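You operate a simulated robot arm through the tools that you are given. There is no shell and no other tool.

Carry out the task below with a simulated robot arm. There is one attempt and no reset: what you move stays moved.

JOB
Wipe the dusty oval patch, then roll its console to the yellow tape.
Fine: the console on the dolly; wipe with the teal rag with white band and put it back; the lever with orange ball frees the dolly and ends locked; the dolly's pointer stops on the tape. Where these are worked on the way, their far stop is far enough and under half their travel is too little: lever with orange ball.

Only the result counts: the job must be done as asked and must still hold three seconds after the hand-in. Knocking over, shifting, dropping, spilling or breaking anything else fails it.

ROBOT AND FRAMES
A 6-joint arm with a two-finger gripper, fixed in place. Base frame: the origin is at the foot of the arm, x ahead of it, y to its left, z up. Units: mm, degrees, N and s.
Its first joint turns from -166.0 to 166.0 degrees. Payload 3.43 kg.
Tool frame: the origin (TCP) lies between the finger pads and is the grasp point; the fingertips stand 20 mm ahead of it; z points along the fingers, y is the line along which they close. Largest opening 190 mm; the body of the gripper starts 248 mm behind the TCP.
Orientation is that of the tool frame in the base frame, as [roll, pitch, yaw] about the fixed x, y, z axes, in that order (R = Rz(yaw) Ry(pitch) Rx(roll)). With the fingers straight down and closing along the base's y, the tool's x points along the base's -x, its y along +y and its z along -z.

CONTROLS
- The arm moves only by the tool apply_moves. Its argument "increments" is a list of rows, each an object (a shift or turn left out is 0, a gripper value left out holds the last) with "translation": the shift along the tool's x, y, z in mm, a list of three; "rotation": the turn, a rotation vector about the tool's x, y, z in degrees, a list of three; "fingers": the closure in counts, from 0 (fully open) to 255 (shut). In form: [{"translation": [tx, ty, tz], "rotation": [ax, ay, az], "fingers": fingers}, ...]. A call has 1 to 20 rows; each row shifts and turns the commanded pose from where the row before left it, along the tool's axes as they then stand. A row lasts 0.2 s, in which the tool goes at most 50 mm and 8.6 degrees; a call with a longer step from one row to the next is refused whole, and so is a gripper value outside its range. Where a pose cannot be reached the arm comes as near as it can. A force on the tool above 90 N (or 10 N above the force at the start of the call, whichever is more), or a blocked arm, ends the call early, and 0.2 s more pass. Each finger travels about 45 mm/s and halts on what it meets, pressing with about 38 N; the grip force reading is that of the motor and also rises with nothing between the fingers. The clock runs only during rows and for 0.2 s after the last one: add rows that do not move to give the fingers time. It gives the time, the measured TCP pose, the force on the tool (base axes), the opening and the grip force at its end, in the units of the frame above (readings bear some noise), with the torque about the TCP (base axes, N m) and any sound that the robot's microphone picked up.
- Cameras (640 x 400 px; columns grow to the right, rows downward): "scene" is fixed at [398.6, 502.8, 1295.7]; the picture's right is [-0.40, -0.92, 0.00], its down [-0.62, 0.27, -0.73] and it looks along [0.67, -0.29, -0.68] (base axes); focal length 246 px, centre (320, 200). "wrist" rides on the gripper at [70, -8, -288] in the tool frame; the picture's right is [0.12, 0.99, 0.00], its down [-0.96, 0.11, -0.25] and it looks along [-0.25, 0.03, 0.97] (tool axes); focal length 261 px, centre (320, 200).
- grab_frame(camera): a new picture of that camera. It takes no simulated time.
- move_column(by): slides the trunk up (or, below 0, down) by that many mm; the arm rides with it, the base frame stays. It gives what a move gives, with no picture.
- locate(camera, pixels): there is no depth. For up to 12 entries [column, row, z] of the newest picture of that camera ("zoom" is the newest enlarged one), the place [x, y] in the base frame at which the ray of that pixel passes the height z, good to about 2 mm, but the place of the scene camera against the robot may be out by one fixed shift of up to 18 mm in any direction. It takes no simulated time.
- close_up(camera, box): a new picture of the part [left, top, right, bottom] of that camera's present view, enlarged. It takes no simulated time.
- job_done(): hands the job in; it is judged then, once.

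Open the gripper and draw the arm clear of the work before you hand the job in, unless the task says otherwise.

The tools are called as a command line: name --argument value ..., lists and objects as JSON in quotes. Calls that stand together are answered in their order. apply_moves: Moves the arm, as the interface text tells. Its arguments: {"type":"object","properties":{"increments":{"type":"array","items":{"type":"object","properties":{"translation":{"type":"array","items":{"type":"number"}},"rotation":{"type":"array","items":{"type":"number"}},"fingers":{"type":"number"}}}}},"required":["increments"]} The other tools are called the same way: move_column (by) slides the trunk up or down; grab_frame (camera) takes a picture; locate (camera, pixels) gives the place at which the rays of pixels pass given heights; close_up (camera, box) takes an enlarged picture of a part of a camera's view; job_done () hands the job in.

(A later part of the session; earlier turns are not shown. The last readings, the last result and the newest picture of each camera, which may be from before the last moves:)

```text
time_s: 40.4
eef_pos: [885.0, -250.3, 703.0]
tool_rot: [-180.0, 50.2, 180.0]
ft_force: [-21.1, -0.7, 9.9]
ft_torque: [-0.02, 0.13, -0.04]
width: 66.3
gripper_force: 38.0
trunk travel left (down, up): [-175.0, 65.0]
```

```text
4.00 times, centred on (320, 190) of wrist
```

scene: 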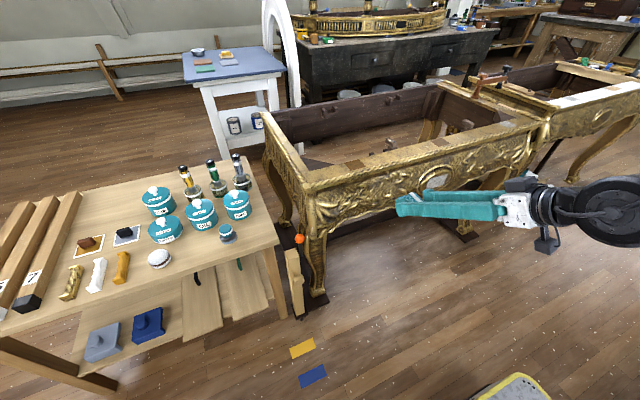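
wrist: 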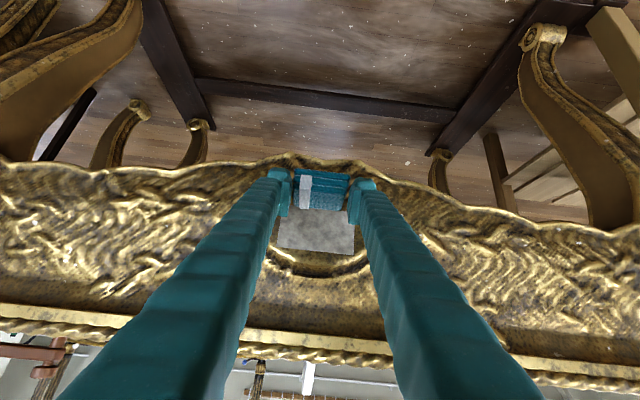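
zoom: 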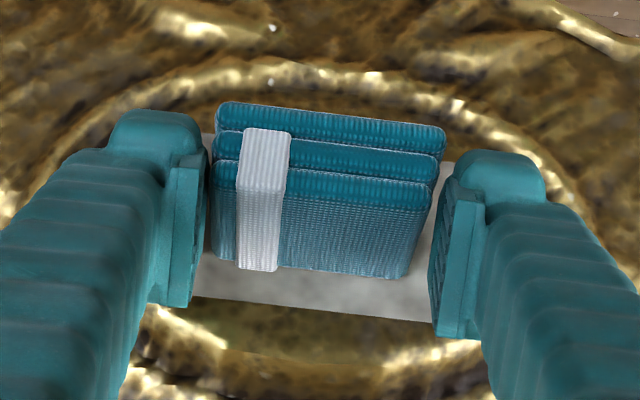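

I continue with sideways strokes across the patch width and check whether dust lightens.

apply_moves --increments '[{"translation": [0, -13, 0]}, {"translation": [0, -13, 0]}, {"translation": [0, 13, 0]}, {"translation": [0, 13, 0]}, {"translation": [0, 13, 0]}, {"translation": [0, 13, 0]}, {}]'

close_up --camera "wrist" --box '[230, 140, 390, 240]'

close_up --camera "scene" --box '[380, 140, 500, 220]'

```text
time_s: 42.0
eef_pos: [884.2, -225.2, 702.0]
tool_rot: [-179.9, 49.9, -180.0]
ft_force: [0.7, -0.4, -0.7]
ft_torque: [-0.01, -0.03, -0.01]
width: 66.4
gripper_force: 38.1
trunk travel left (down, up): [-175.0, 65.0]
```

```text
4.00 times, centred on (310, 190) of wrist
```

zoom: 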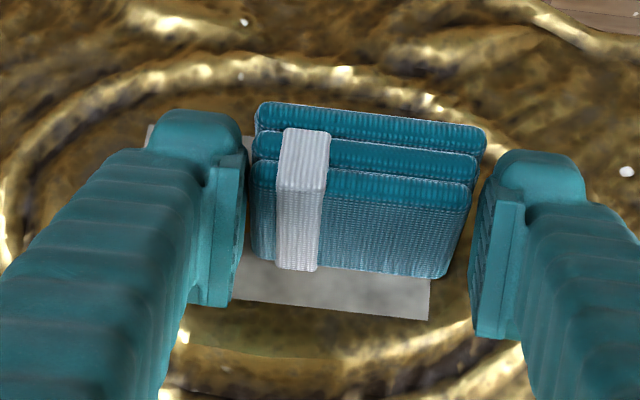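

```text
5.00 times, centred on (440, 180) of scene
```

zoom: 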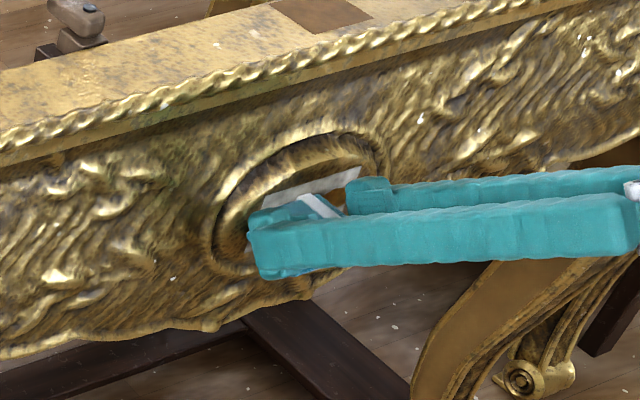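

Contact was lost at the end of that stroke. I back away and drop below to inspect what has been wiped.

apply_moves --increments '[{"translation": [12.9, 0, -15.3]}, {"translation": [12.9, 0, -15.3]}, {"translation": [26.8, 0, 22.5]}, {"translation": [26.8, 0, 22.5]}, {}]'

close_up --camera "wrist" --box '[230, 160, 390, 260]'

close_up --camera "scene" --box '[380, 140, 500, 220]'

```text
time_s: 43.2
eef_pos: [845.1, -226.0, 630.8]
tool_rot: [179.2, 49.7, 179.5]
ft_force: [-0.7, 0.0, 0.3]
ft_torque: [-0.01, 0.02, 0.0]
width: 66.3
gripper_force: 38.3
trunk travel left (down, up): [-175.0, 65.0]
```

```text
4.00 times, centred on (310, 210) of wrist
```

zoom: 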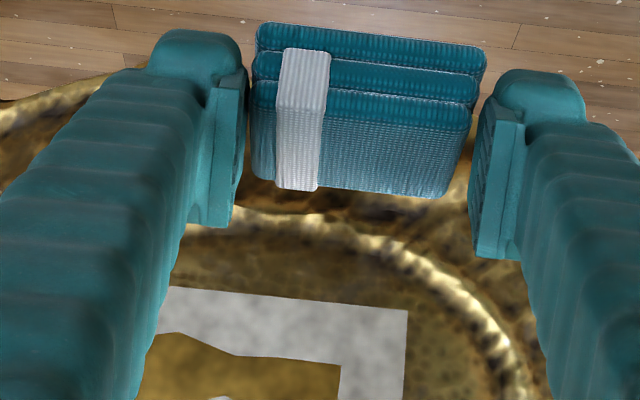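

```text
5.00 times, centred on (440, 180) of scene
```

zoom: 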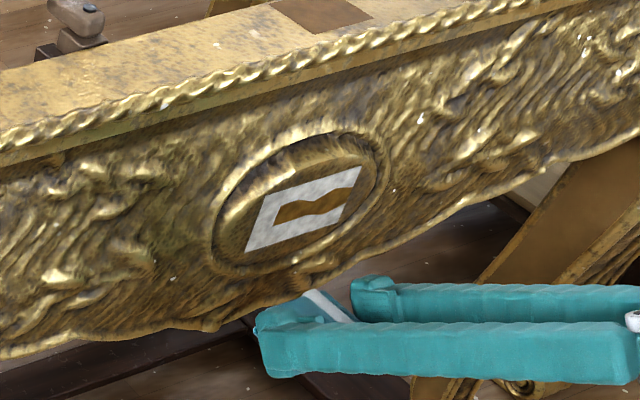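

Clear feedback: a cleaned brown band shows across z≈668–690; the top band, bottom band and the +y end strip remain. I set up at the bottom band, left end.

apply_moves --increments '[{"translation": [-28.2, -23, -5.4]}, {"translation": [-28.2, -23, -5.4]}, {"translation": [-1.3, 0, 1.5]}, {}]'

apply_moves --increments '[{"translation": [-1.9, 0, 2.3]}, {}]'

apply_moves --increments '[{"translation": [-0.96, 0, 1.15]}, {}]'

apply_moves --increments '[{"translation": [-0.96, 0, 1.15]}, {}]'

```text
time_s: 44.2
eef_pos: [874.7, -270.3, 680.9]
tool_rot: [180.0, 50.1, 179.9]
ft_force: [0.4, 0.5, -0.4]
ft_torque: [0.0, 0.01, 0.02]
width: 66.1
gripper_force: 37.8
trunk travel left (down, up): [-175.0, 65.0]
```

```text
time_s: 44.8
eef_pos: [876.4, -272.1, 679.7]
tool_rot: [-180.0, 49.9, 179.9]
ft_force: [-0.8, -0.4, -0.3]
ft_torque: [0.03, -0.03, -0.02]
width: 66.3
gripper_force: 37.6
trunk travel left (down, up): [-175.0, 65.0]
```

```text
time_s: 45.4
eef_pos: [878.7, -270.6, 680.2]
tool_rot: [-180.0, 50.0, 179.8]
ft_force: [0.1, 1.0, -0.8]
ft_torque: [-0.01, 0.0, -0.01]
width: 66.1
gripper_force: 38.0
trunk travel left (down, up): [-175.0, 65.0]
```

```text
time_s: 46.0
eef_pos: [878.4, -271.4, 681.1]
tool_rot: [180.0, 50.0, -180.0]
ft_force: [-0.8, -0.4, -0.5]
ft_torque: [0.02, -0.02, 0.0]
width: 66.2
gripper_force: 38.1
trunk travel left (down, up): [-175.0, 65.0]
```

No contact yet; I continue in small steps.

apply_moves --increments '[{"translation": [-1.9, 0, 2.3]}, {}]'

apply_moves --increments '[{"translation": [-0.96, 0, 1.15]}, {}]'

apply_moves --increments '[{"translation": [-0.64, 0, 0.77]}, {}]'

apply_moves --increments '[{"translation": [-0.64, 0, 0.77]}, {}]'

```text
time_s: 46.6
eef_pos: [882.8, -272.0, 680.9]
tool_rot: [-180.0, 50.0, -179.9]
ft_force: [-0.1, 0.3, -0.6]
ft_torque: [0.01, -0.03, 0.0]
width: 66.3
gripper_force: 38.7
trunk travel left (down, up): [-175.0, 65.0]
```

```text
time_s: 47.2
eef_pos: [884.1, -271.8, 679.9]
tool_rot: [-180.0, 50.0, -179.9]
ft_force: [0.4, 0.3, -0.5]
ft_torque: [0.0, -0.03, 0.05]
width: 66.2
gripper_force: 37.9
trunk travel left (down, up): [-175.0, 65.0]
```

```text
time_s: 47.8
eef_pos: [884.3, -271.4, 680.7]
tool_rot: [-180.0, 50.0, 179.9]
ft_force: [-10.7, 1.5, 3.4]
ft_torque: [0.03, 0.13, 0.1]
width: 66.2
gripper_force: 37.8
trunk travel left (down, up): [-175.0, 65.0]
```

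```text
time_s: 48.4
eef_pos: [884.4, -270.7, 680.4]
tool_rot: [-179.9, 50.0, 179.9]
ft_force: [-22.9, 1.4, 1.3]
ft_torque: [0.01, 0.35, 0.09]
width: 66.3
gripper_force: 37.8
trunk travel left (down, up): [-175.0, 65.0]
```

Contact at 23 N on the bottom band. I stroke in +y across the patch with a slight forward bias to hold contact.

apply_moves --increments '[{"translation": [-0.1, 10, 0.15]}, {"translation": [-0.1, 10, 0.15]}, {"translation": [-0.1, 10, 0.15]}, {}]'

apply_moves --increments '[{"translation": [-0.3, 10, 0.4]}, {"translation": [-0.1, 10, 0.15]}, {"translation": [-0.1, 8, 0.15]}, {}]'

```text
time_s: 49.4
eef_pos: [885.2, -240.0, 680.7]
tool_rot: [179.9, 49.9, 179.9]
ft_force: [-45.7, -14.3, -0.2]
ft_torque: [-0.25, 0.78, -0.44]
width: 66.1
gripper_force: 38.0
trunk travel left (down, up): [-175.0, 65.0]
```

```text
time_s: 50.4
eef_pos: [884.8, -213.0, 680.4]
tool_rot: [-179.9, 49.9, 180.0]
ft_force: [-55.7, -18.8, -0.4]
ft_torque: [-0.29, 0.71, -0.52]
width: 66.4
gripper_force: 37.8
trunk travel left (down, up): [-175.0, 65.0]
```

Good contact but 56 N; I ease off ~1.5 mm and then stroke upward along the +y end strip.

apply_moves --increments '[{"translation": [0.9, 0, -1.1]}, {"translation": [-7.7, 0, -6.4]}, {"translation": [-7.7, 0, -6.4]}, {}]'

apply_moves --increments '[{"translation": [-7.7, 0, -6.4]}, {"translation": [-7.7, 0, -6.4]}, {"translation": [-4.6, 0, -3.8]}, {}]'

close_up --camera "scene" --box '[380, 140, 500, 220]'

```text
time_s: 51.4
eef_pos: [886.7, -211.4, 701.8]
tool_rot: [-179.8, 50.2, -179.9]
ft_force: [-25.4, 10.8, -3.3]
ft_torque: [0.07, 0.31, 0.67]
width: 66.3
gripper_force: 38.5
trunk travel left (down, up): [-175.0, 65.0]
```

```text
time_s: 52.4
eef_pos: [885.9, -213.8, 727.7]
tool_rot: [179.9, 50.2, -179.9]
ft_force: [-9.9, 2.3, 1.7]
ft_torque: [0.02, 0.01, 0.1]
width: 66.1
gripper_force: 37.9
trunk travel left (down, up): [-175.0, 65.0]
```

```text
5.00 times, centred on (440, 180) of scene
```

zoom: 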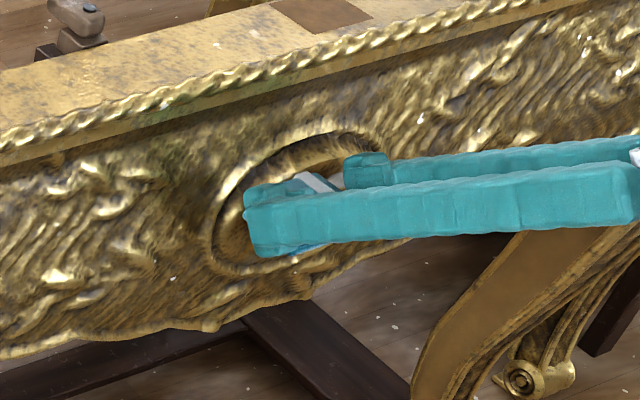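

Still in light contact at the top (10 N). I stroke in −y along the top band with a small forward bias.

apply_moves --increments '[{"translation": [-0.5, 0, 0.6]}, {"translation": [-0.2, -10, 0.25]}, {"translation": [-0.2, -10, 0.25]}, {}]'

apply_moves --increments '[{"translation": [-0.2, -10, 0.25]}, {"translation": [-0.2, -10, 0.25]}, {}]'

apply_moves --increments '[{"translation": [-0.2, -10, 0.25]}, {"translation": [-0.2, -10, 0.25]}, {"translation": [-0.2, -4, 0.25]}, {}]'

```text
time_s: 53.4
eef_pos: [886.5, -233.1, 726.2]
tool_rot: [180.0, 50.0, -180.0]
ft_force: [-12.6, 5.1, -1.6]
ft_torque: [0.04, 0.13, 0.2]
width: 66.4
gripper_force: 38.6
trunk travel left (down, up): [-175.0, 65.0]
```

```text
time_s: 54.2
eef_pos: [885.9, -252.4, 727.5]
tool_rot: [-180.0, 49.9, 179.9]
ft_force: [-24.2, 7.7, 0.0]
ft_torque: [0.07, 0.18, 0.23]
width: 66.3
gripper_force: 37.8
trunk travel left (down, up): [-175.0, 65.0]
```

```text
time_s: 55.2
eef_pos: [886.8, -275.2, 727.4]
tool_rot: [-180.0, 49.8, 179.9]
ft_force: [-55.9, 23.6, -2.7]
ft_torque: [0.22, 0.58, 0.58]
width: 66.5
gripper_force: 37.1
trunk travel left (down, up): [-175.0, 65.0]
```

Contact held. I ease off and stroke downward along the −y end, then back away to inspect.

apply_moves --increments '[{"translation": [1.1, 0, -1.3]}, {"translation": [7.7, 0, 6.4]}, {"translation": [7.7, 0, 6.4]}, {"translation": [7.7, 0, 6.4]}, {"translation": [7.7, 0, 6.4]}, {"translation": [7.7, 0, 6.4]}, {}]'

apply_moves --increments '[{"translation": [12.9, 0, -15.3]}, {"translation": [12.9, 0, -15.3]}, {"translation": [26.8, 0, 22.5]}, {}]'

close_up --camera "wrist" --box '[250, 160, 410, 260]'

close_up --camera "scene" --box '[400, 150, 480, 210]'

```text
time_s: 56.8
eef_pos: [886.5, -277.1, 676.6]
tool_rot: [-180.0, 50.0, 180.0]
ft_force: [0.6, -0.6, -0.3]
ft_torque: [-0.04, -0.01, 0.0]
width: 66.4
gripper_force: 38.7
trunk travel left (down, up): [-175.0, 65.0]
```

```text
time_s: 57.8
eef_pos: [843.4, -278.8, 641.5]
tool_rot: [-180.0, 50.1, -180.0]
ft_force: [-0.3, -0.5, 0.3]
ft_torque: [-0.01, 0.01, 0.0]
width: 66.3
gripper_force: 38.2
trunk travel left (down, up): [-175.0, 65.0]
```

```text
4.00 times, centred on (330, 210) of wrist
```

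zoom: 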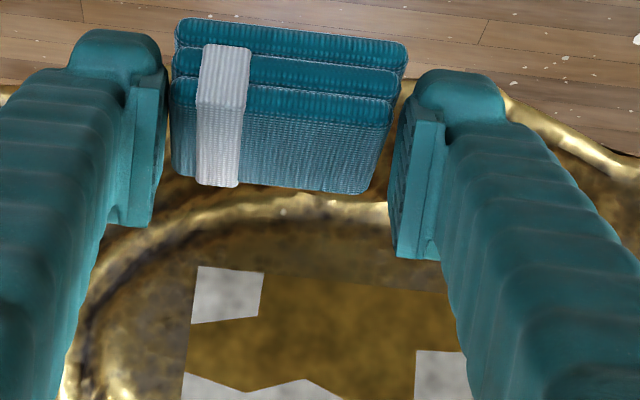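

```text
6.67 times, centred on (440, 180) of scene
```

zoom: 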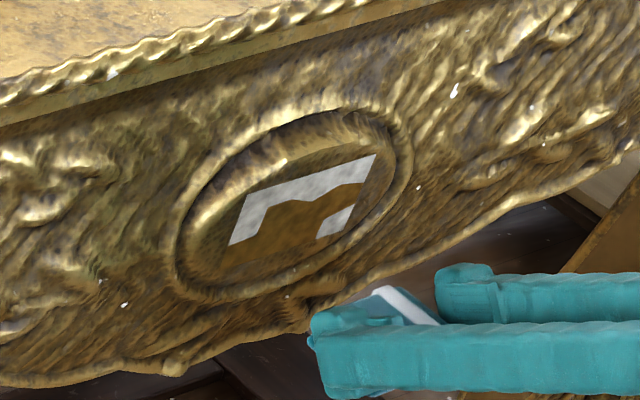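

Much is clean now; the top band, part of the +y strip's upper end and a small lower −y corner remain. The top stroke probably rode on the oval's rim, so I redo it slightly lower (TCP z≈717) and more central.

apply_moves --increments '[{"translation": [-39, 4, -11.9]}, {"translation": [-39, 4, -11.9]}, {"translation": [-3.8, 0, 4.6]}, {}]'

apply_moves --increments '[{"translation": [-1.3, 0, 1.5]}, {}]'

apply_moves --increments '[{"translation": [-0.96, 0, 1.15]}, {}]'

apply_moves --increments '[{"translation": [-0.64, 0, 0.77]}, {}]'

```text
time_s: 58.8
eef_pos: [883.2, -269.7, 716.2]
tool_rot: [-179.9, 50.1, 179.9]
ft_force: [-1.2, -0.3, -0.2]
ft_torque: [-0.03, -0.02, 0.01]
width: 66.1
gripper_force: 37.5
trunk travel left (down, up): [-175.0, 65.0]
```

```text
time_s: 59.4
eef_pos: [885.4, -269.3, 717.3]
tool_rot: [-179.9, 50.0, -179.9]
ft_force: [0.3, 0.6, -0.4]
ft_torque: [0.01, 0.0, -0.02]
width: 66.3
gripper_force: 38.3
trunk travel left (down, up): [-175.0, 65.0]
```

```text
time_s: 60.0
eef_pos: [887.4, -269.0, 716.3]
tool_rot: [180.0, 50.0, 179.9]
ft_force: [-3.3, 0.2, -0.4]
ft_torque: [0.02, 0.03, -0.02]
width: 66.2
gripper_force: 37.9
trunk travel left (down, up): [-175.0, 65.0]
```

```text
time_s: 60.6
eef_pos: [885.6, -268.7, 715.8]
tool_rot: [-180.0, 49.9, 179.9]
ft_force: [-22.1, 2.7, 2.5]
ft_torque: [0.05, 0.11, 0.11]
width: 66.4
gripper_force: 37.9
trunk travel left (down, up): [-175.0, 65.0]
```

Contact 22 N. I stroke +y in two parts over the top band.

apply_moves --increments '[{"translation": [0, -5, 0]}, {"translation": [0, 10, 0]}, {"translation": [0, 10, 0]}, {"translation": [0, 10, 0]}, {}]'

apply_moves --increments '[{"translation": [0, 10, 0]}, {"translation": [0, 10, 0]}, {}]'

close_up --camera "wrist" --box '[240, 140, 400, 240]'

close_up --camera "scene" --box '[400, 150, 480, 210]'

```text
time_s: 61.8
eef_pos: [888.5, -243.9, 718.2]
tool_rot: [-179.9, 50.0, 179.9]
ft_force: [-37.9, -10.3, 0.8]
ft_torque: [-0.16, 0.45, -0.48]
width: 66.4
gripper_force: 38.3
trunk travel left (down, up): [-175.0, 65.0]
```

```text
time_s: 62.6
eef_pos: [887.9, -223.9, 717.4]
tool_rot: [180.0, 50.1, 179.9]
ft_force: [-39.1, -13.7, 0.1]
ft_torque: [-0.19, 0.44, -0.26]
width: 66.4
gripper_force: 37.8
trunk travel left (down, up): [-175.0, 65.0]
```

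```text
4.00 times, centred on (320, 190) of wrist
```

zoom: 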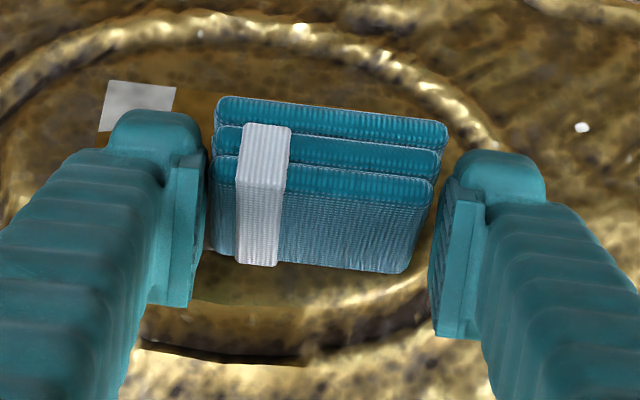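

```text
6.67 times, centred on (440, 180) of scene
```

zoom: 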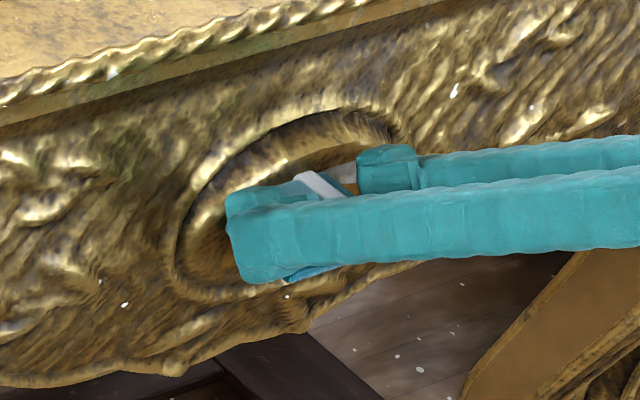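

The top band on the +y side looks clean now. I finish this stroke a little further and then retreat to inspect.

apply_moves --increments '[{"translation": [0, 8, 0]}, {"translation": [-2.3, 0, -1.9]}, {"translation": [0, -10, 0]}, {"translation": [0, -10, 0]}, {"translation": [0, -10, 0]}, {"translation": [0, -10, 0]}, {"translation": [0, -10, 0]}, {}]'

apply_moves --increments '[{"translation": [12.9, 0, -15.3]}, {"translation": [12.9, 0, -15.3]}, {"translation": [26.8, 0, 22.5]}, {"translation": [26.8, 0, 22.5]}, {}]'

close_up --camera "wrist" --box '[240, 160, 400, 260]'

close_up --camera "scene" --box '[400, 150, 480, 210]'

```text
time_s: 64.4
eef_pos: [888.0, -266.7, 720.6]
tool_rot: [180.0, 50.0, 179.9]
ft_force: [-32.3, 10.8, 0.0]
ft_torque: [0.11, 0.32, 0.28]
width: 66.3
gripper_force: 38.3
trunk travel left (down, up): [-175.0, 65.0]
```

```text
time_s: 65.6
eef_pos: [849.1, -263.4, 648.8]
tool_rot: [-180.0, 50.0, -179.9]
ft_force: [-0.4, -0.7, -0.1]
ft_torque: [-0.01, -0.02, -0.06]
width: 66.1
gripper_force: 37.9
trunk travel left (down, up): [-175.0, 65.0]
```

```text
4.00 times, centred on (320, 210) of wrist
```

zoom: 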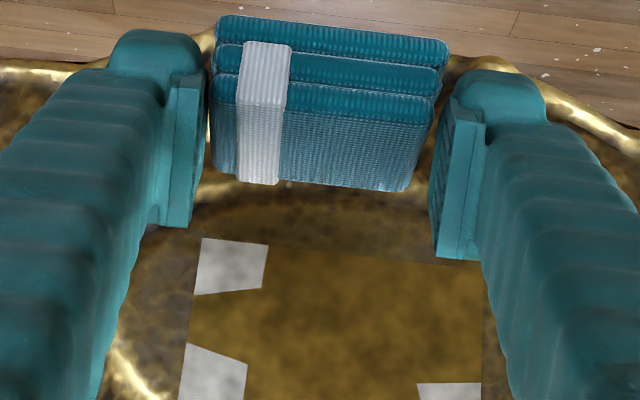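

```text
6.67 times, centred on (440, 180) of scene
```

zoom: 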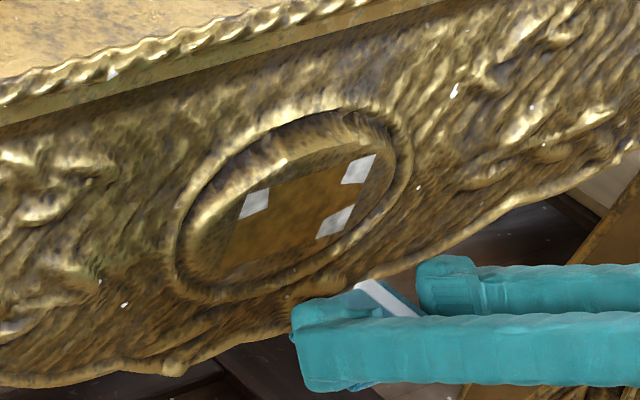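

Only three corner cells remain: lower −y, upper −y, and upper +y. I go for the lower −y corner first.

apply_moves --increments '[{"translation": [-23.5, -7, 3.1]}, {"translation": [-23.5, -7, 3.1]}, {"translation": [-0.64, 0, 0.77]}, {}]'

apply_moves --increments '[{"translation": [-1.3, 0, 1.5]}, {}]'

apply_moves --increments '[{"translation": [-0.64, 0, 0.77]}, {}]'

apply_moves --increments '[{"translation": [-0.64, 0, 0.77]}, {}]'

```text
time_s: 66.6
eef_pos: [885.6, -279.5, 681.5]
tool_rot: [-180.0, 50.1, -180.0]
ft_force: [-0.1, 0.0, 0.0]
ft_torque: [0.01, 0.03, -0.01]
width: 66.4
gripper_force: 38.0
trunk travel left (down, up): [-175.0, 65.0]
```

```text
time_s: 67.2
eef_pos: [885.9, -280.4, 681.4]
tool_rot: [-179.9, 50.0, 180.0]
ft_force: [-0.3, 0.5, -0.7]
ft_torque: [0.02, 0.01, 0.01]
width: 66.1
gripper_force: 37.9
trunk travel left (down, up): [-175.0, 65.0]
```

```text
time_s: 67.8
eef_pos: [886.4, -280.7, 681.9]
tool_rot: [179.9, 50.0, -179.9]
ft_force: [-0.5, 0.1, 0.5]
ft_torque: [0.01, 0.0, 0.0]
width: 66.2
gripper_force: 38.3
trunk travel left (down, up): [-175.0, 65.0]
```

```text
time_s: 68.4
eef_pos: [888.1, -279.6, 681.4]
tool_rot: [180.0, 50.0, 179.9]
ft_force: [-7.1, 1.6, -1.2]
ft_torque: [-0.02, 0.04, 0.02]
width: 66.0
gripper_force: 38.5
trunk travel left (down, up): [-175.0, 65.0]
```

Contact begins. I press slightly more and rub back and forth over this corner.

apply_moves --increments '[{"translation": [-0.8, 0, 1.0]}, {"translation": [0, -6, 0]}, {"translation": [0, 7, 0]}, {"translation": [0, 8, 0]}, {"translation": [0, -8, 0]}, {"translation": [0, -7, 0]}, {"translation": [0, 6, 0]}, {}]'

close_up --camera "scene" --box '[400, 150, 480, 210]'

close_up --camera "wrist" --box '[240, 140, 400, 240]'

```text
time_s: 70.2
eef_pos: [888.3, -283.0, 681.5]
tool_rot: [179.9, 49.9, 179.7]
ft_force: [-33.3, -4.8, -5.8]
ft_torque: [-0.1, 0.55, 0.26]
width: 66.3
gripper_force: 38.0
trunk travel left (down, up): [-175.0, 65.0]
```

```text
6.67 times, centred on (440, 180) of scene
```

zoom: 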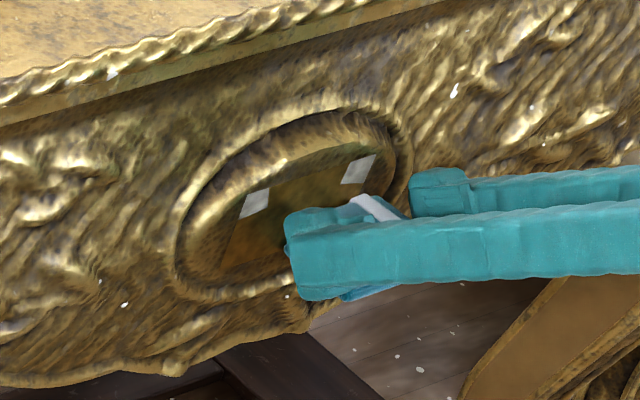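

```text
4.00 times, centred on (320, 190) of wrist
```

zoom: 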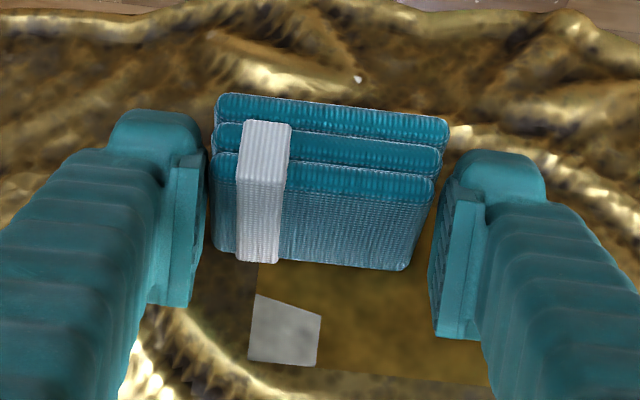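

I slide upward along this −y edge while pressed, to catch the upper −y corner.

apply_moves --increments '[{"translation": [-6.9, 0, -5.8]}, {"translation": [-6.9, 0, -5.8]}, {"translation": [-6.9, 0, -5.8]}, {}]'

apply_moves --increments '[{"translation": [-6.9, 0, -5.8]}, {"translation": [-3.5, 4, -2.6]}, {"translation": [0, 8, 0]}, {"translation": [0, -8, 0]}, {"translation": [0, -4, 0]}, {"translation": [0, 8, 0]}, {}]'

close_up --camera "wrist" --box '[240, 140, 400, 240]'

close_up --camera "scene" --box '[400, 150, 480, 210]'

```text
time_s: 71.2
eef_pos: [889.9, -279.7, 709.0]
tool_rot: [179.9, 50.0, -179.9]
ft_force: [-34.7, 3.9, -7.0]
ft_torque: [0.02, 0.45, 0.1]
width: 66.3
gripper_force: 38.5
trunk travel left (down, up): [-175.0, 65.0]
```

```text
time_s: 72.8
eef_pos: [890.3, -273.1, 722.8]
tool_rot: [-180.0, 50.2, 179.8]
ft_force: [-24.2, 3.1, -1.1]
ft_torque: [0.02, 0.25, 0.5]
width: 66.3
gripper_force: 38.4
trunk travel left (down, up): [-175.0, 65.0]
```

```text
4.00 times, centred on (320, 190) of wrist
```

zoom: 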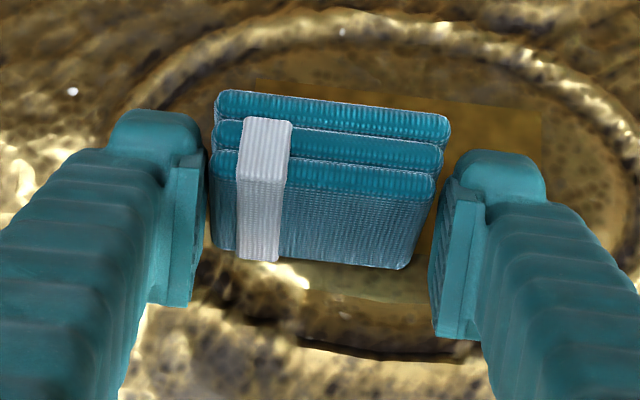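

```text
6.67 times, centred on (440, 180) of scene
```

zoom: 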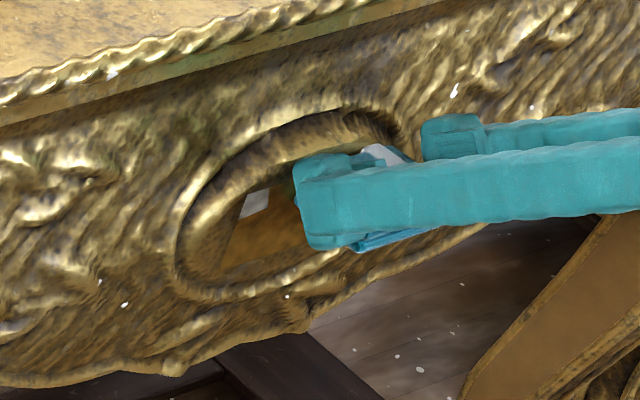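

The lower −y corner is clean. I slide along the top to the +y upper corner and rub there, then retreat to inspect.

apply_moves --increments '[{"translation": [2.3, 10, 1.9]}, {"translation": [0, 12, 0]}, {"translation": [0, 12, 0]}, {"translation": [0, 10, 0]}, {"translation": [0, 8, 0]}, {}]'

apply_moves --increments '[{"translation": [-0.3, 6, 0.4]}, {"translation": [0, -8, 0]}, {"translation": [0, -7, 0]}, {"translation": [0, 8, 0]}, {"translation": [0, 8, 0]}, {}]'

apply_moves --increments '[{"translation": [12.9, 0, -15.3]}, {"translation": [12.9, 0, -15.3]}, {"translation": [26.8, 0, 22.5]}, {"translation": [26.8, 0, 22.5]}, {}]'

close_up --camera "wrist" --box '[220, 160, 400, 270]'

close_up --camera "scene" --box '[400, 150, 480, 210]'

```text
time_s: 74.2
eef_pos: [890.7, -220.4, 720.0]
tool_rot: [-179.9, 50.0, -180.0]
ft_force: [-10.9, -1.6, -0.1]
ft_torque: [0.02, 0.08, -0.02]
width: 66.3
gripper_force: 37.9
trunk travel left (down, up): [-175.0, 65.0]
```

```text
time_s: 75.6
eef_pos: [891.8, -213.0, 718.8]
tool_rot: [179.9, 50.1, 180.0]
ft_force: [-12.9, -7.3, 0.5]
ft_torque: [-0.02, 0.06, -0.17]
width: 66.3
gripper_force: 38.7
trunk travel left (down, up): [-175.0, 65.0]
```

```text
time_s: 76.8
eef_pos: [851.0, -213.7, 647.8]
tool_rot: [-179.9, 50.0, 179.9]
ft_force: [0.2, -0.1, -0.3]
ft_torque: [0.01, -0.01, -0.04]
width: 66.4
gripper_force: 38.3
trunk travel left (down, up): [-175.0, 65.0]
```

```text
3.56 times, centred on (310, 215) of wrist
```

zoom: 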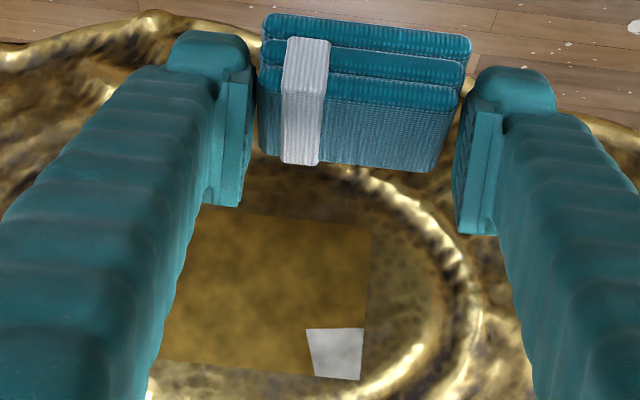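

```text
6.67 times, centred on (440, 180) of scene
```

zoom: 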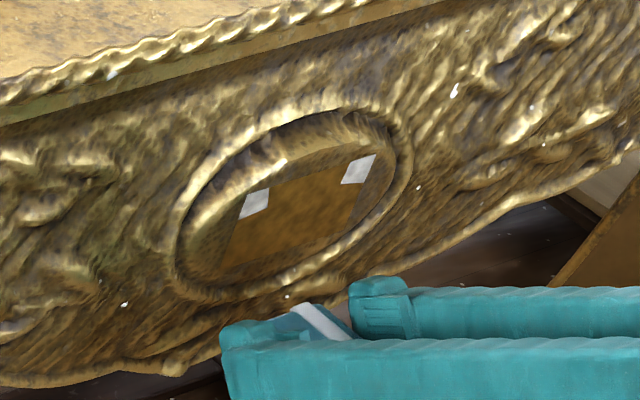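

Two top corners remain: the rim seems to keep the flat face off there. I tilt 10° more so the rag's lower-front edge leads, and work those corners with that edge, starting at the +y one.

apply_moves --increments '[{"rotation": [0, -5, 0]}, {"rotation": [0, -5, 0]}, {"translation": [-37.3, -6, -9.4]}, {"translation": [-37.3, -6, -9.4]}, {}]'

apply_moves --increments '[{"translation": [-3, 0, 5.2]}, {}]'

apply_moves --increments '[{"translation": [-1, 0, 1.73]}, {}]'

apply_moves --increments '[{"translation": [-0.75, 0, 1.3]}, {}]'

```text
time_s: 78.0
eef_pos: [885.6, -240.6, 754.4]
tool_rot: [-180.0, 59.9, 179.8]
ft_force: [-31.6, 5.6, 0.6]
ft_torque: [0.14, 0.85, 0.33]
width: 66.3
gripper_force: 38.1
out of reach, approached as far as the arm can: row 1, 2
trunk travel left (down, up): [-175.0, 65.0]
```

```text
time_s: 78.6
eef_pos: [891.8, -241.8, 756.9]
tool_rot: [179.9, 60.1, 179.9]
ft_force: [-52.7, 0.5, 13.9]
ft_torque: [-0.04, 1.07, 0.0]
width: 66.6
gripper_force: 38.2
trunk travel left (down, up): [-175.0, 65.0]
```

```text
time_s: 79.2
eef_pos: [894.0, -240.8, 756.0]
tool_rot: [-180.0, 60.2, 179.9]
ft_force: [-50.7, -5.6, 14.1]
ft_torque: [-0.15, 1.06, -0.11]
width: 66.6
gripper_force: 37.9
trunk travel left (down, up): [-175.0, 65.0]
```

```text
time_s: 79.8
eef_pos: [895.4, -240.7, 756.4]
tool_rot: [-180.0, 60.0, 179.9]
ft_force: [-51.1, -6.4, 12.2]
ft_torque: [-0.18, 1.21, -0.1]
width: 66.9
gripper_force: 38.1
trunk travel left (down, up): [-175.0, 65.0]
```

The tilt step drifted the pose upward (a reach limit) and I'm pressing above the oval; I retreat at once and look.

apply_moves --increments '[{"translation": [10, 0, -17.3]}, {"translation": [10, 0, -17.3]}, {}]'

close_up --camera "wrist" --box '[220, 130, 420, 255]'

close_up --camera "scene" --box '[380, 130, 500, 220]'

```text
time_s: 80.6
eef_pos: [857.6, -240.8, 754.4]
tool_rot: [-179.9, 60.0, 179.9]
ft_force: [0.4, -0.2, 0.1]
ft_torque: [0.01, -0.02, -0.03]
width: 66.6
gripper_force: 38.4
trunk travel left (down, up): [-175.0, 65.0]
```

```text
3.20 times, centred on (320, 192) of wrist
```

zoom: 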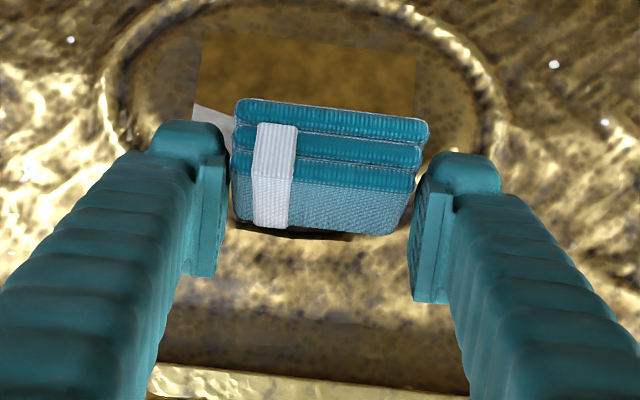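

```text
4.44 times, centred on (440, 175) of scene
```

zoom: 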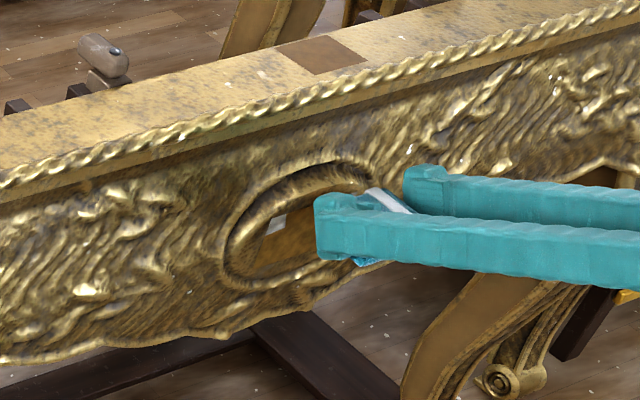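

At this height 60° tilt is reachable and the rag is still held. I move to the +y upper corner level, still short of the face, and check the pose.

apply_moves --increments '[{"translation": [9.2, 8, 10]}, {"translation": [9.2, 7, 10]}, {}]'

close_up --camera "wrist" --box '[220, 130, 420, 255]'

```text
time_s: 81.4
eef_pos: [865.1, -225.2, 729.4]
tool_rot: [180.0, 59.9, -180.0]
ft_force: [-0.3, -1.1, 0.9]
ft_torque: [-0.02, 0.03, 0.0]
width: 67.0
gripper_force: 38.1
trunk travel left (down, up): [-175.0, 65.0]
```

```text
3.20 times, centred on (320, 192) of wrist
```

zoom: 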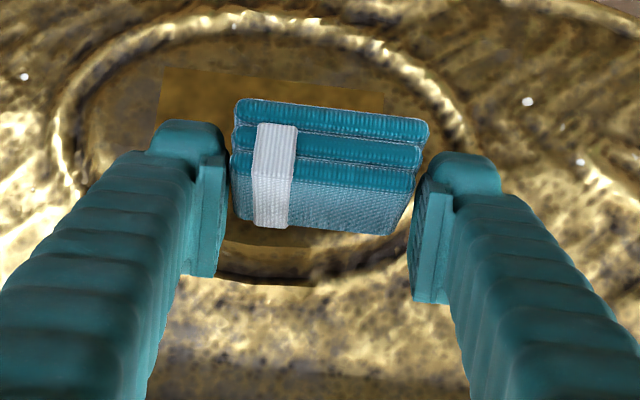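

Good pose. I approach the face in small steps.

apply_moves --increments '[{"translation": [-5, 0, 8.7]}, {"translation": [-2, 0, 3.5]}, {}]'

apply_moves --increments '[{"translation": [-1.5, 0, 2.6]}, {}]'

```text
time_s: 82.2
eef_pos: [878.9, -225.4, 728.8]
tool_rot: [-180.0, 59.9, 180.0]
ft_force: [-0.4, 0.4, -0.3]
ft_torque: [0.01, 0.04, 0.0]
width: 66.7
gripper_force: 37.6
trunk travel left (down, up): [-175.0, 65.0]
```

```text
time_s: 82.8
eef_pos: [881.1, -223.9, 729.5]
tool_rot: [-179.9, 59.9, 180.0]
ft_force: [0.0, 0.1, -0.2]
ft_torque: [-0.01, 0.0, 0.01]
width: 66.8
gripper_force: 38.3
trunk travel left (down, up): [-175.0, 65.0]
```

apply_moves --increments '[{"translation": [-1.5, 0, 2.6]}, {}]'

apply_moves --increments '[{"translation": [-0.75, 0, 1.3]}, {}]'

apply_moves --increments '[{"translation": [-0.75, 0, 1.3]}, {}]'

```text
time_s: 83.4
eef_pos: [884.8, -225.7, 728.7]
tool_rot: [180.0, 59.9, 180.0]
ft_force: [0.1, -0.3, -0.4]
ft_torque: [-0.01, 0.01, -0.01]
width: 67.0
gripper_force: 37.7
trunk travel left (down, up): [-175.0, 65.0]
```

```text
time_s: 84.0
eef_pos: [887.9, -224.4, 728.4]
tool_rot: [180.0, 60.0, -180.0]
ft_force: [-0.7, 0.2, 0.0]
ft_torque: [0.0, 0.01, 0.0]
width: 66.9
gripper_force: 38.1
trunk travel left (down, up): [-175.0, 65.0]
```

```text
time_s: 84.6
eef_pos: [887.4, -224.3, 728.9]
tool_rot: [-180.0, 60.0, 179.9]
ft_force: [0.3, 0.7, 0.3]
ft_torque: [-0.02, 0.01, 0.03]
width: 66.9
gripper_force: 38.1
trunk travel left (down, up): [-175.0, 65.0]
```

No contact yet (rag has slid back); continuing in small steps.

apply_moves --increments '[{"translation": [-0.75, 0, 1.3]}, {}]'

apply_moves --increments '[{"translation": [-0.75, 0, 1.3]}, {}]'

apply_moves --increments '[{"translation": [-0.5, 0, 0.87]}, {}]'

close_up --camera "scene" --box '[380, 130, 500, 220]'

```text
time_s: 85.2
eef_pos: [890.1, -225.7, 729.2]
tool_rot: [-179.9, 59.9, 180.0]
ft_force: [-0.1, 0.0, -0.9]
ft_torque: [0.0, 0.02, -0.01]
width: 66.8
gripper_force: 37.7
trunk travel left (down, up): [-175.0, 65.0]
```

```text
time_s: 85.8
eef_pos: [890.6, -224.3, 728.6]
tool_rot: [-180.0, 60.0, 180.0]
ft_force: [-0.6, 0.5, -0.5]
ft_torque: [-0.01, -0.02, 0.0]
width: 66.9
gripper_force: 37.5
trunk travel left (down, up): [-175.0, 65.0]
```

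```text
time_s: 86.4
eef_pos: [892.3, -224.9, 728.0]
tool_rot: [180.0, 60.0, -180.0]
ft_force: [0.0, -1.3, 0.5]
ft_torque: [0.0, 0.02, -0.03]
width: 66.7
gripper_force: 38.2
trunk travel left (down, up): [-175.0, 65.0]
```

```text
4.44 times, centred on (440, 175) of scene
```

zoom: 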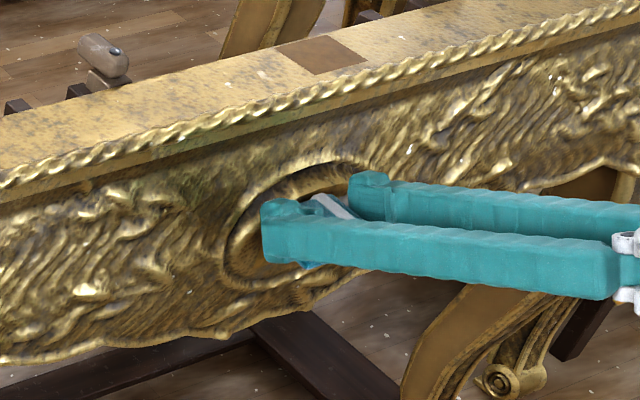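

Still no touch; two more 1 mm steps at a time.

apply_moves --increments '[{"translation": [-0.5, 0, 0.87]}, {}]'

apply_moves --increments '[{"translation": [-0.5, 0, 0.87]}, {}]'

apply_moves --increments '[{"translation": [-0.5, 0, 0.87]}, {}]'

```text
time_s: 87.0
eef_pos: [893.2, -226.2, 729.5]
tool_rot: [-179.9, 60.0, -180.0]
ft_force: [0.2, -1.0, -0.9]
ft_torque: [0.01, -0.01, -0.01]
width: 66.7
gripper_force: 37.8
trunk travel left (down, up): [-175.0, 65.0]
```

```text
time_s: 87.6
eef_pos: [894.5, -226.3, 729.0]
tool_rot: [-179.9, 60.0, 180.0]
ft_force: [-0.7, 0.3, -0.8]
ft_torque: [0.0, 0.01, 0.0]
width: 66.9
gripper_force: 38.4
trunk travel left (down, up): [-175.0, 65.0]
```

```text
time_s: 88.2
eef_pos: [894.9, -224.9, 728.8]
tool_rot: [-180.0, 60.0, 180.0]
ft_force: [-0.7, -0.6, -0.6]
ft_torque: [0.02, 0.03, 0.03]
width: 66.7
gripper_force: 37.6
trunk travel left (down, up): [-175.0, 65.0]
```

No contact though the finger corners are getting near the face. I back off 20 mm and try tilting further (to ~75°), which makes the rag's lower-front edge protrude well ahead of the fingers.

apply_moves --increments '[{"translation": [10, 0, -17.3]}, {"rotation": [0, -5, 0]}, {}]'

```text
time_s: 89.0
eef_pos: [879.2, -230.0, 739.5]
tool_rot: [177.7, 64.5, 178.4]
ft_force: [0.1, 1.0, -0.3]
ft_torque: [-0.01, 0.01, 0.0]
width: 66.6
gripper_force: 37.7
out of reach, approached as far as the arm can: row 2
trunk travel left (down, up): [-175.0, 65.0]
```

That hits the arm's fold limit. I go back to ~58° and draw away from the face, so I can raise the trunk to gain room.

apply_moves --increments '[{"rotation": [0, 6.5, 0]}, {"translation": [7, 0, -11.5]}, {}]'

move_column --by 65

```text
time_s: 89.8
eef_pos: [866.5, -231.0, 738.7]
tool_rot: [-180.0, 58.5, 180.0]
ft_force: [-0.4, 0.2, -1.3]
ft_torque: [-0.03, 0.02, 0.01]
width: 66.8
gripper_force: 37.9
trunk travel left (down, up): [-175.0, 65.0]
```

```text
time_s: 90.8
eef_pos: [866.4, -232.6, 803.8]
tool_rot: [-180.0, 58.5, 179.9]
ft_force: [0.0, -0.7, -0.9]
ft_torque: [-0.01, 0.01, -0.02]
width: 66.9
gripper_force: 37.6
trunk travel left (down, up): [-240.0, 0.0]
```

Now I lower back to z≈738 with the raised trunk and then tilt further.

apply_moves --increments '[{"translation": [27.7, 0, 17]}, {"translation": [27.7, 0, 17]}, {}]'

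apply_moves --increments '[{"rotation": [0, -5.5, 0]}, {"rotation": [0, -5.5, 0]}, {}]'

```text
time_s: 91.6
eef_pos: [871.7, -236.9, 746.8]
tool_rot: [178.3, 58.0, 178.9]
ft_force: [-0.5, -0.8, 0.0]
ft_torque: [-0.02, 0.01, -0.02]
width: 66.5
gripper_force: 38.0
out of reach, approached as far as the arm can: row 2
trunk travel left (down, up): [-240.0, 0.0]
```

```text
time_s: 92.4
eef_pos: [893.6, -259.9, 794.7]
tool_rot: [173.8, 68.1, 175.0]
ft_force: [-1.1, -0.1, -0.9]
ft_torque: [-0.02, -0.01, 0.02]
width: 66.9
gripper_force: 37.4
out of reach, approached as far as the arm can: row 1, 2
trunk travel left (down, up): [-240.0, 0.0]
```

Raising was the wrong way (lower relative heights are worse). I straighten the orientation and retreat with less tilt, so I can lower the trunk instead.

apply_moves --increments '[{"rotation": [0.8, 6, -0.9]}, {"rotation": [0.7, 6, -0.9]}, {"rotation": [0, 6, 0]}, {"rotation": [0, 6, 0]}, {"rotation": [0, 6, 0]}, {}]'

```text
time_s: 93.8
eef_pos: [896.1, -261.3, 798.9]
tool_rot: [-177.0, 39.4, -178.7]
ft_force: [-0.1, 0.8, -0.5]
ft_torque: [-0.04, -0.02, -0.02]
width: 66.6
gripper_force: 38.8
out of reach, approached as far as the arm can: row 1
trunk travel left (down, up): [-240.0, 0.0]
```

apply_moves --increments '[{"rotation": [-2.17, 0, 1.0]}, {"translation": [27, 0, -22.2]}, {"translation": [27, 0, -22.2]}, {}]'

```text
time_s: 94.8
eef_pos: [825.5, -261.6, 798.9]
tool_rot: [-180.0, 39.4, -179.9]
ft_force: [1.1, 0.1, -0.6]
ft_torque: [0.02, 0.05, 0.0]
width: 67.0
gripper_force: 38.4
trunk travel left (down, up): [-240.0, 0.0]
```

Orientation is clean again at (825,−262,799). I lower the trunk by 215 mm (the arm rides down clear of the face).

move_column --by -215

grab_frame --camera "scene"

```text
time_s: 97.1
eef_pos: [826.1, -262.9, 583.4]
tool_rot: [180.0, 39.5, 180.0]
ft_force: [0.3, -0.3, 0.1]
ft_torque: [0.04, 0.02, 0.01]
width: 66.8
gripper_force: 38.0
trunk travel left (down, up): [-25.0, 215.0]
```

```text
taken
```

scene: 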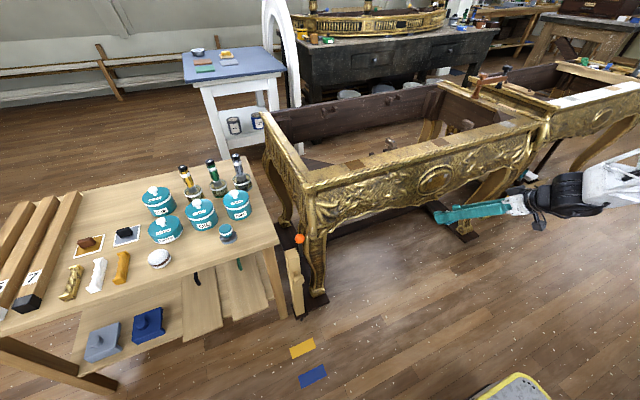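

I check the oval from the scene camera now that it is unobstructed.

close_up --camera "scene" --box '[410, 155, 470, 205]'

close_up --camera "wrist" --box '[240, 160, 420, 280]'

```text
8.00 times, centred on (440, 180) of scene
```

zoom: 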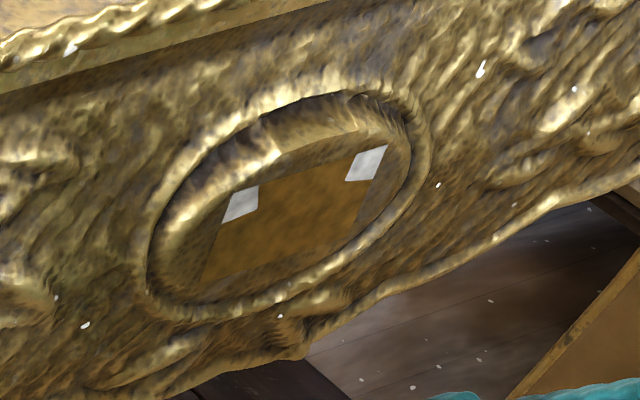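

```text
3.33 times, centred on (330, 220) of wrist
```

zoom: 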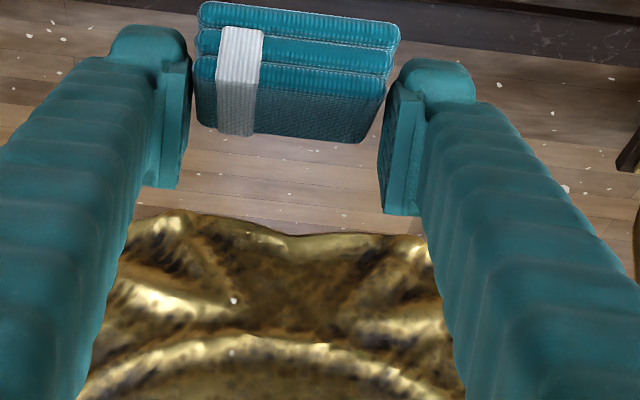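

Just the two top corners remain. I raise the tool to z≈720 (still clear) and tilt toward 75°, checking for reach.

apply_moves --increments '[{"translation": [-29, 0, -35.2]}, {"translation": [-29, 0, -35.2]}, {"translation": [-29, 0, -35.2]}, {"rotation": [0, -7, 0]}, {"rotation": [0, -7, 0]}, {}]'

apply_moves --increments '[{"rotation": [0, -7, 0]}, {"rotation": [0, -7, 0]}, {}]'

```text
time_s: 98.5
eef_pos: [825.7, -263.3, 720.4]
tool_rot: [-180.0, 53.5, -180.0]
ft_force: [0.6, 0.1, -1.4]
ft_torque: [0.0, 0.04, 0.0]
width: 66.6
gripper_force: 37.8
trunk travel left (down, up): [-25.0, 215.0]
```

```text
time_s: 99.3
eef_pos: [825.5, -262.5, 720.2]
tool_rot: [179.9, 67.6, 180.0]
ft_force: [0.2, 0.3, -0.4]
ft_torque: [-0.02, 0.02, -0.01]
width: 66.6
gripper_force: 38.0
trunk travel left (down, up): [-25.0, 215.0]
```

Lowering the trunk works. I continue to 80°.

apply_moves --increments '[{"rotation": [0, -6.2, 0]}, {"rotation": [0, -6.2, 0]}, {}]'

grab_frame --camera "wrist"

close_up --camera "wrist" --box '[220, 130, 420, 255]'

close_up --camera "scene" --box '[380, 130, 500, 220]'

```text
time_s: 100.1
eef_pos: [835.3, -270.1, 723.7]
tool_rot: [178.9, 79.7, 179.1]
ft_force: [0.4, -0.5, -0.6]
ft_torque: [0.0, 0.06, -0.01]
width: 66.5
gripper_force: 38.1
out of reach, approached as far as the arm can: row 2
trunk travel left (down, up): [-25.0, 215.0]
```

```text
taken
```

wrist: 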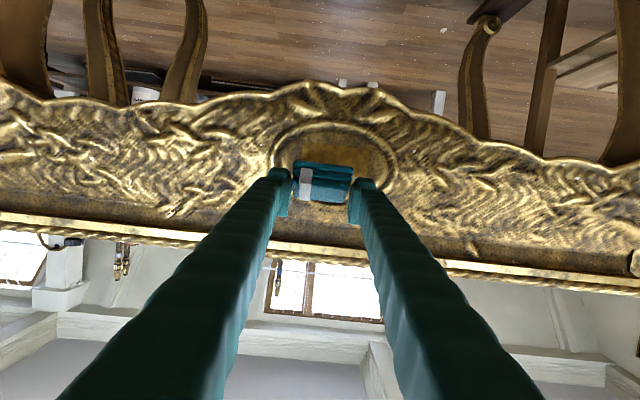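

```text
3.20 times, centred on (320, 192) of wrist
```

zoom: 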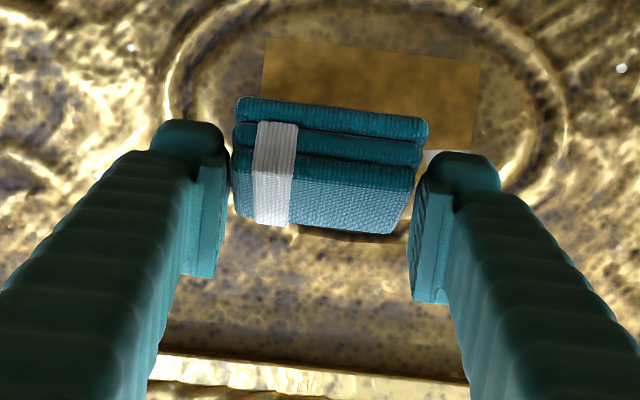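

```text
4.44 times, centred on (440, 175) of scene
```

zoom: 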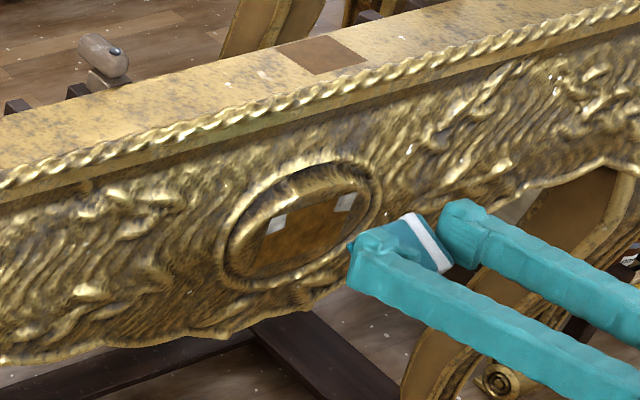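

In the scene view the rag's edge now leads clearly ahead of the fingers. I line up with the −y upper corner and approach to ~12 mm short.

apply_moves --increments '[{"translation": [0.3, -4, 18.8]}, {"translation": [0.3, -4, 18.8]}, {}]'

close_up --camera "scene" --box '[380, 130, 500, 220]'

```text
time_s: 100.9
eef_pos: [871.0, -279.4, 715.9]
tool_rot: [179.8, 79.9, 179.7]
ft_force: [0.3, -0.2, 1.0]
ft_torque: [0.03, -0.02, 0.01]
width: 66.8
gripper_force: 38.1
trunk travel left (down, up): [-25.0, 215.0]
```

```text
4.44 times, centred on (440, 175) of scene
```

zoom: 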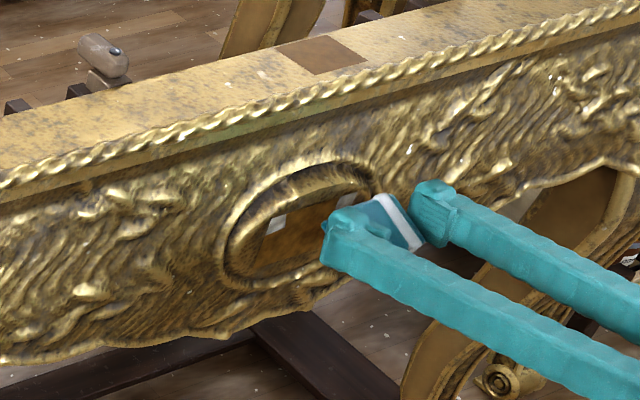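

Now approaching in 2 then 1 mm steps to contact.

apply_moves --increments '[{"translation": [-0.7, 0, 3.9]}, {}]'

apply_moves --increments '[{"translation": [-0.35, 0, 2.0]}, {}]'

apply_moves --increments '[{"translation": [-0.25, 0, 1.5]}, {}]'

```text
time_s: 101.5
eef_pos: [875.1, -277.2, 716.5]
tool_rot: [179.8, 80.0, 179.8]
ft_force: [-0.7, 1.1, -1.1]
ft_torque: [0.0, 0.02, -0.03]
width: 66.8
gripper_force: 38.0
trunk travel left (down, up): [-25.0, 215.0]
```

```text
time_s: 102.1
eef_pos: [877.9, -278.1, 715.7]
tool_rot: [179.8, 79.9, 179.8]
ft_force: [0.3, -0.3, -0.2]
ft_torque: [-0.01, -0.04, 0.0]
width: 66.6
gripper_force: 38.1
trunk travel left (down, up): [-25.0, 215.0]
```

```text
time_s: 102.7
eef_pos: [879.6, -277.1, 715.3]
tool_rot: [179.8, 79.9, 179.8]
ft_force: [-0.1, 0.2, -0.4]
ft_torque: [0.04, 0.0, -0.01]
width: 66.5
gripper_force: 38.6
trunk travel left (down, up): [-25.0, 215.0]
```

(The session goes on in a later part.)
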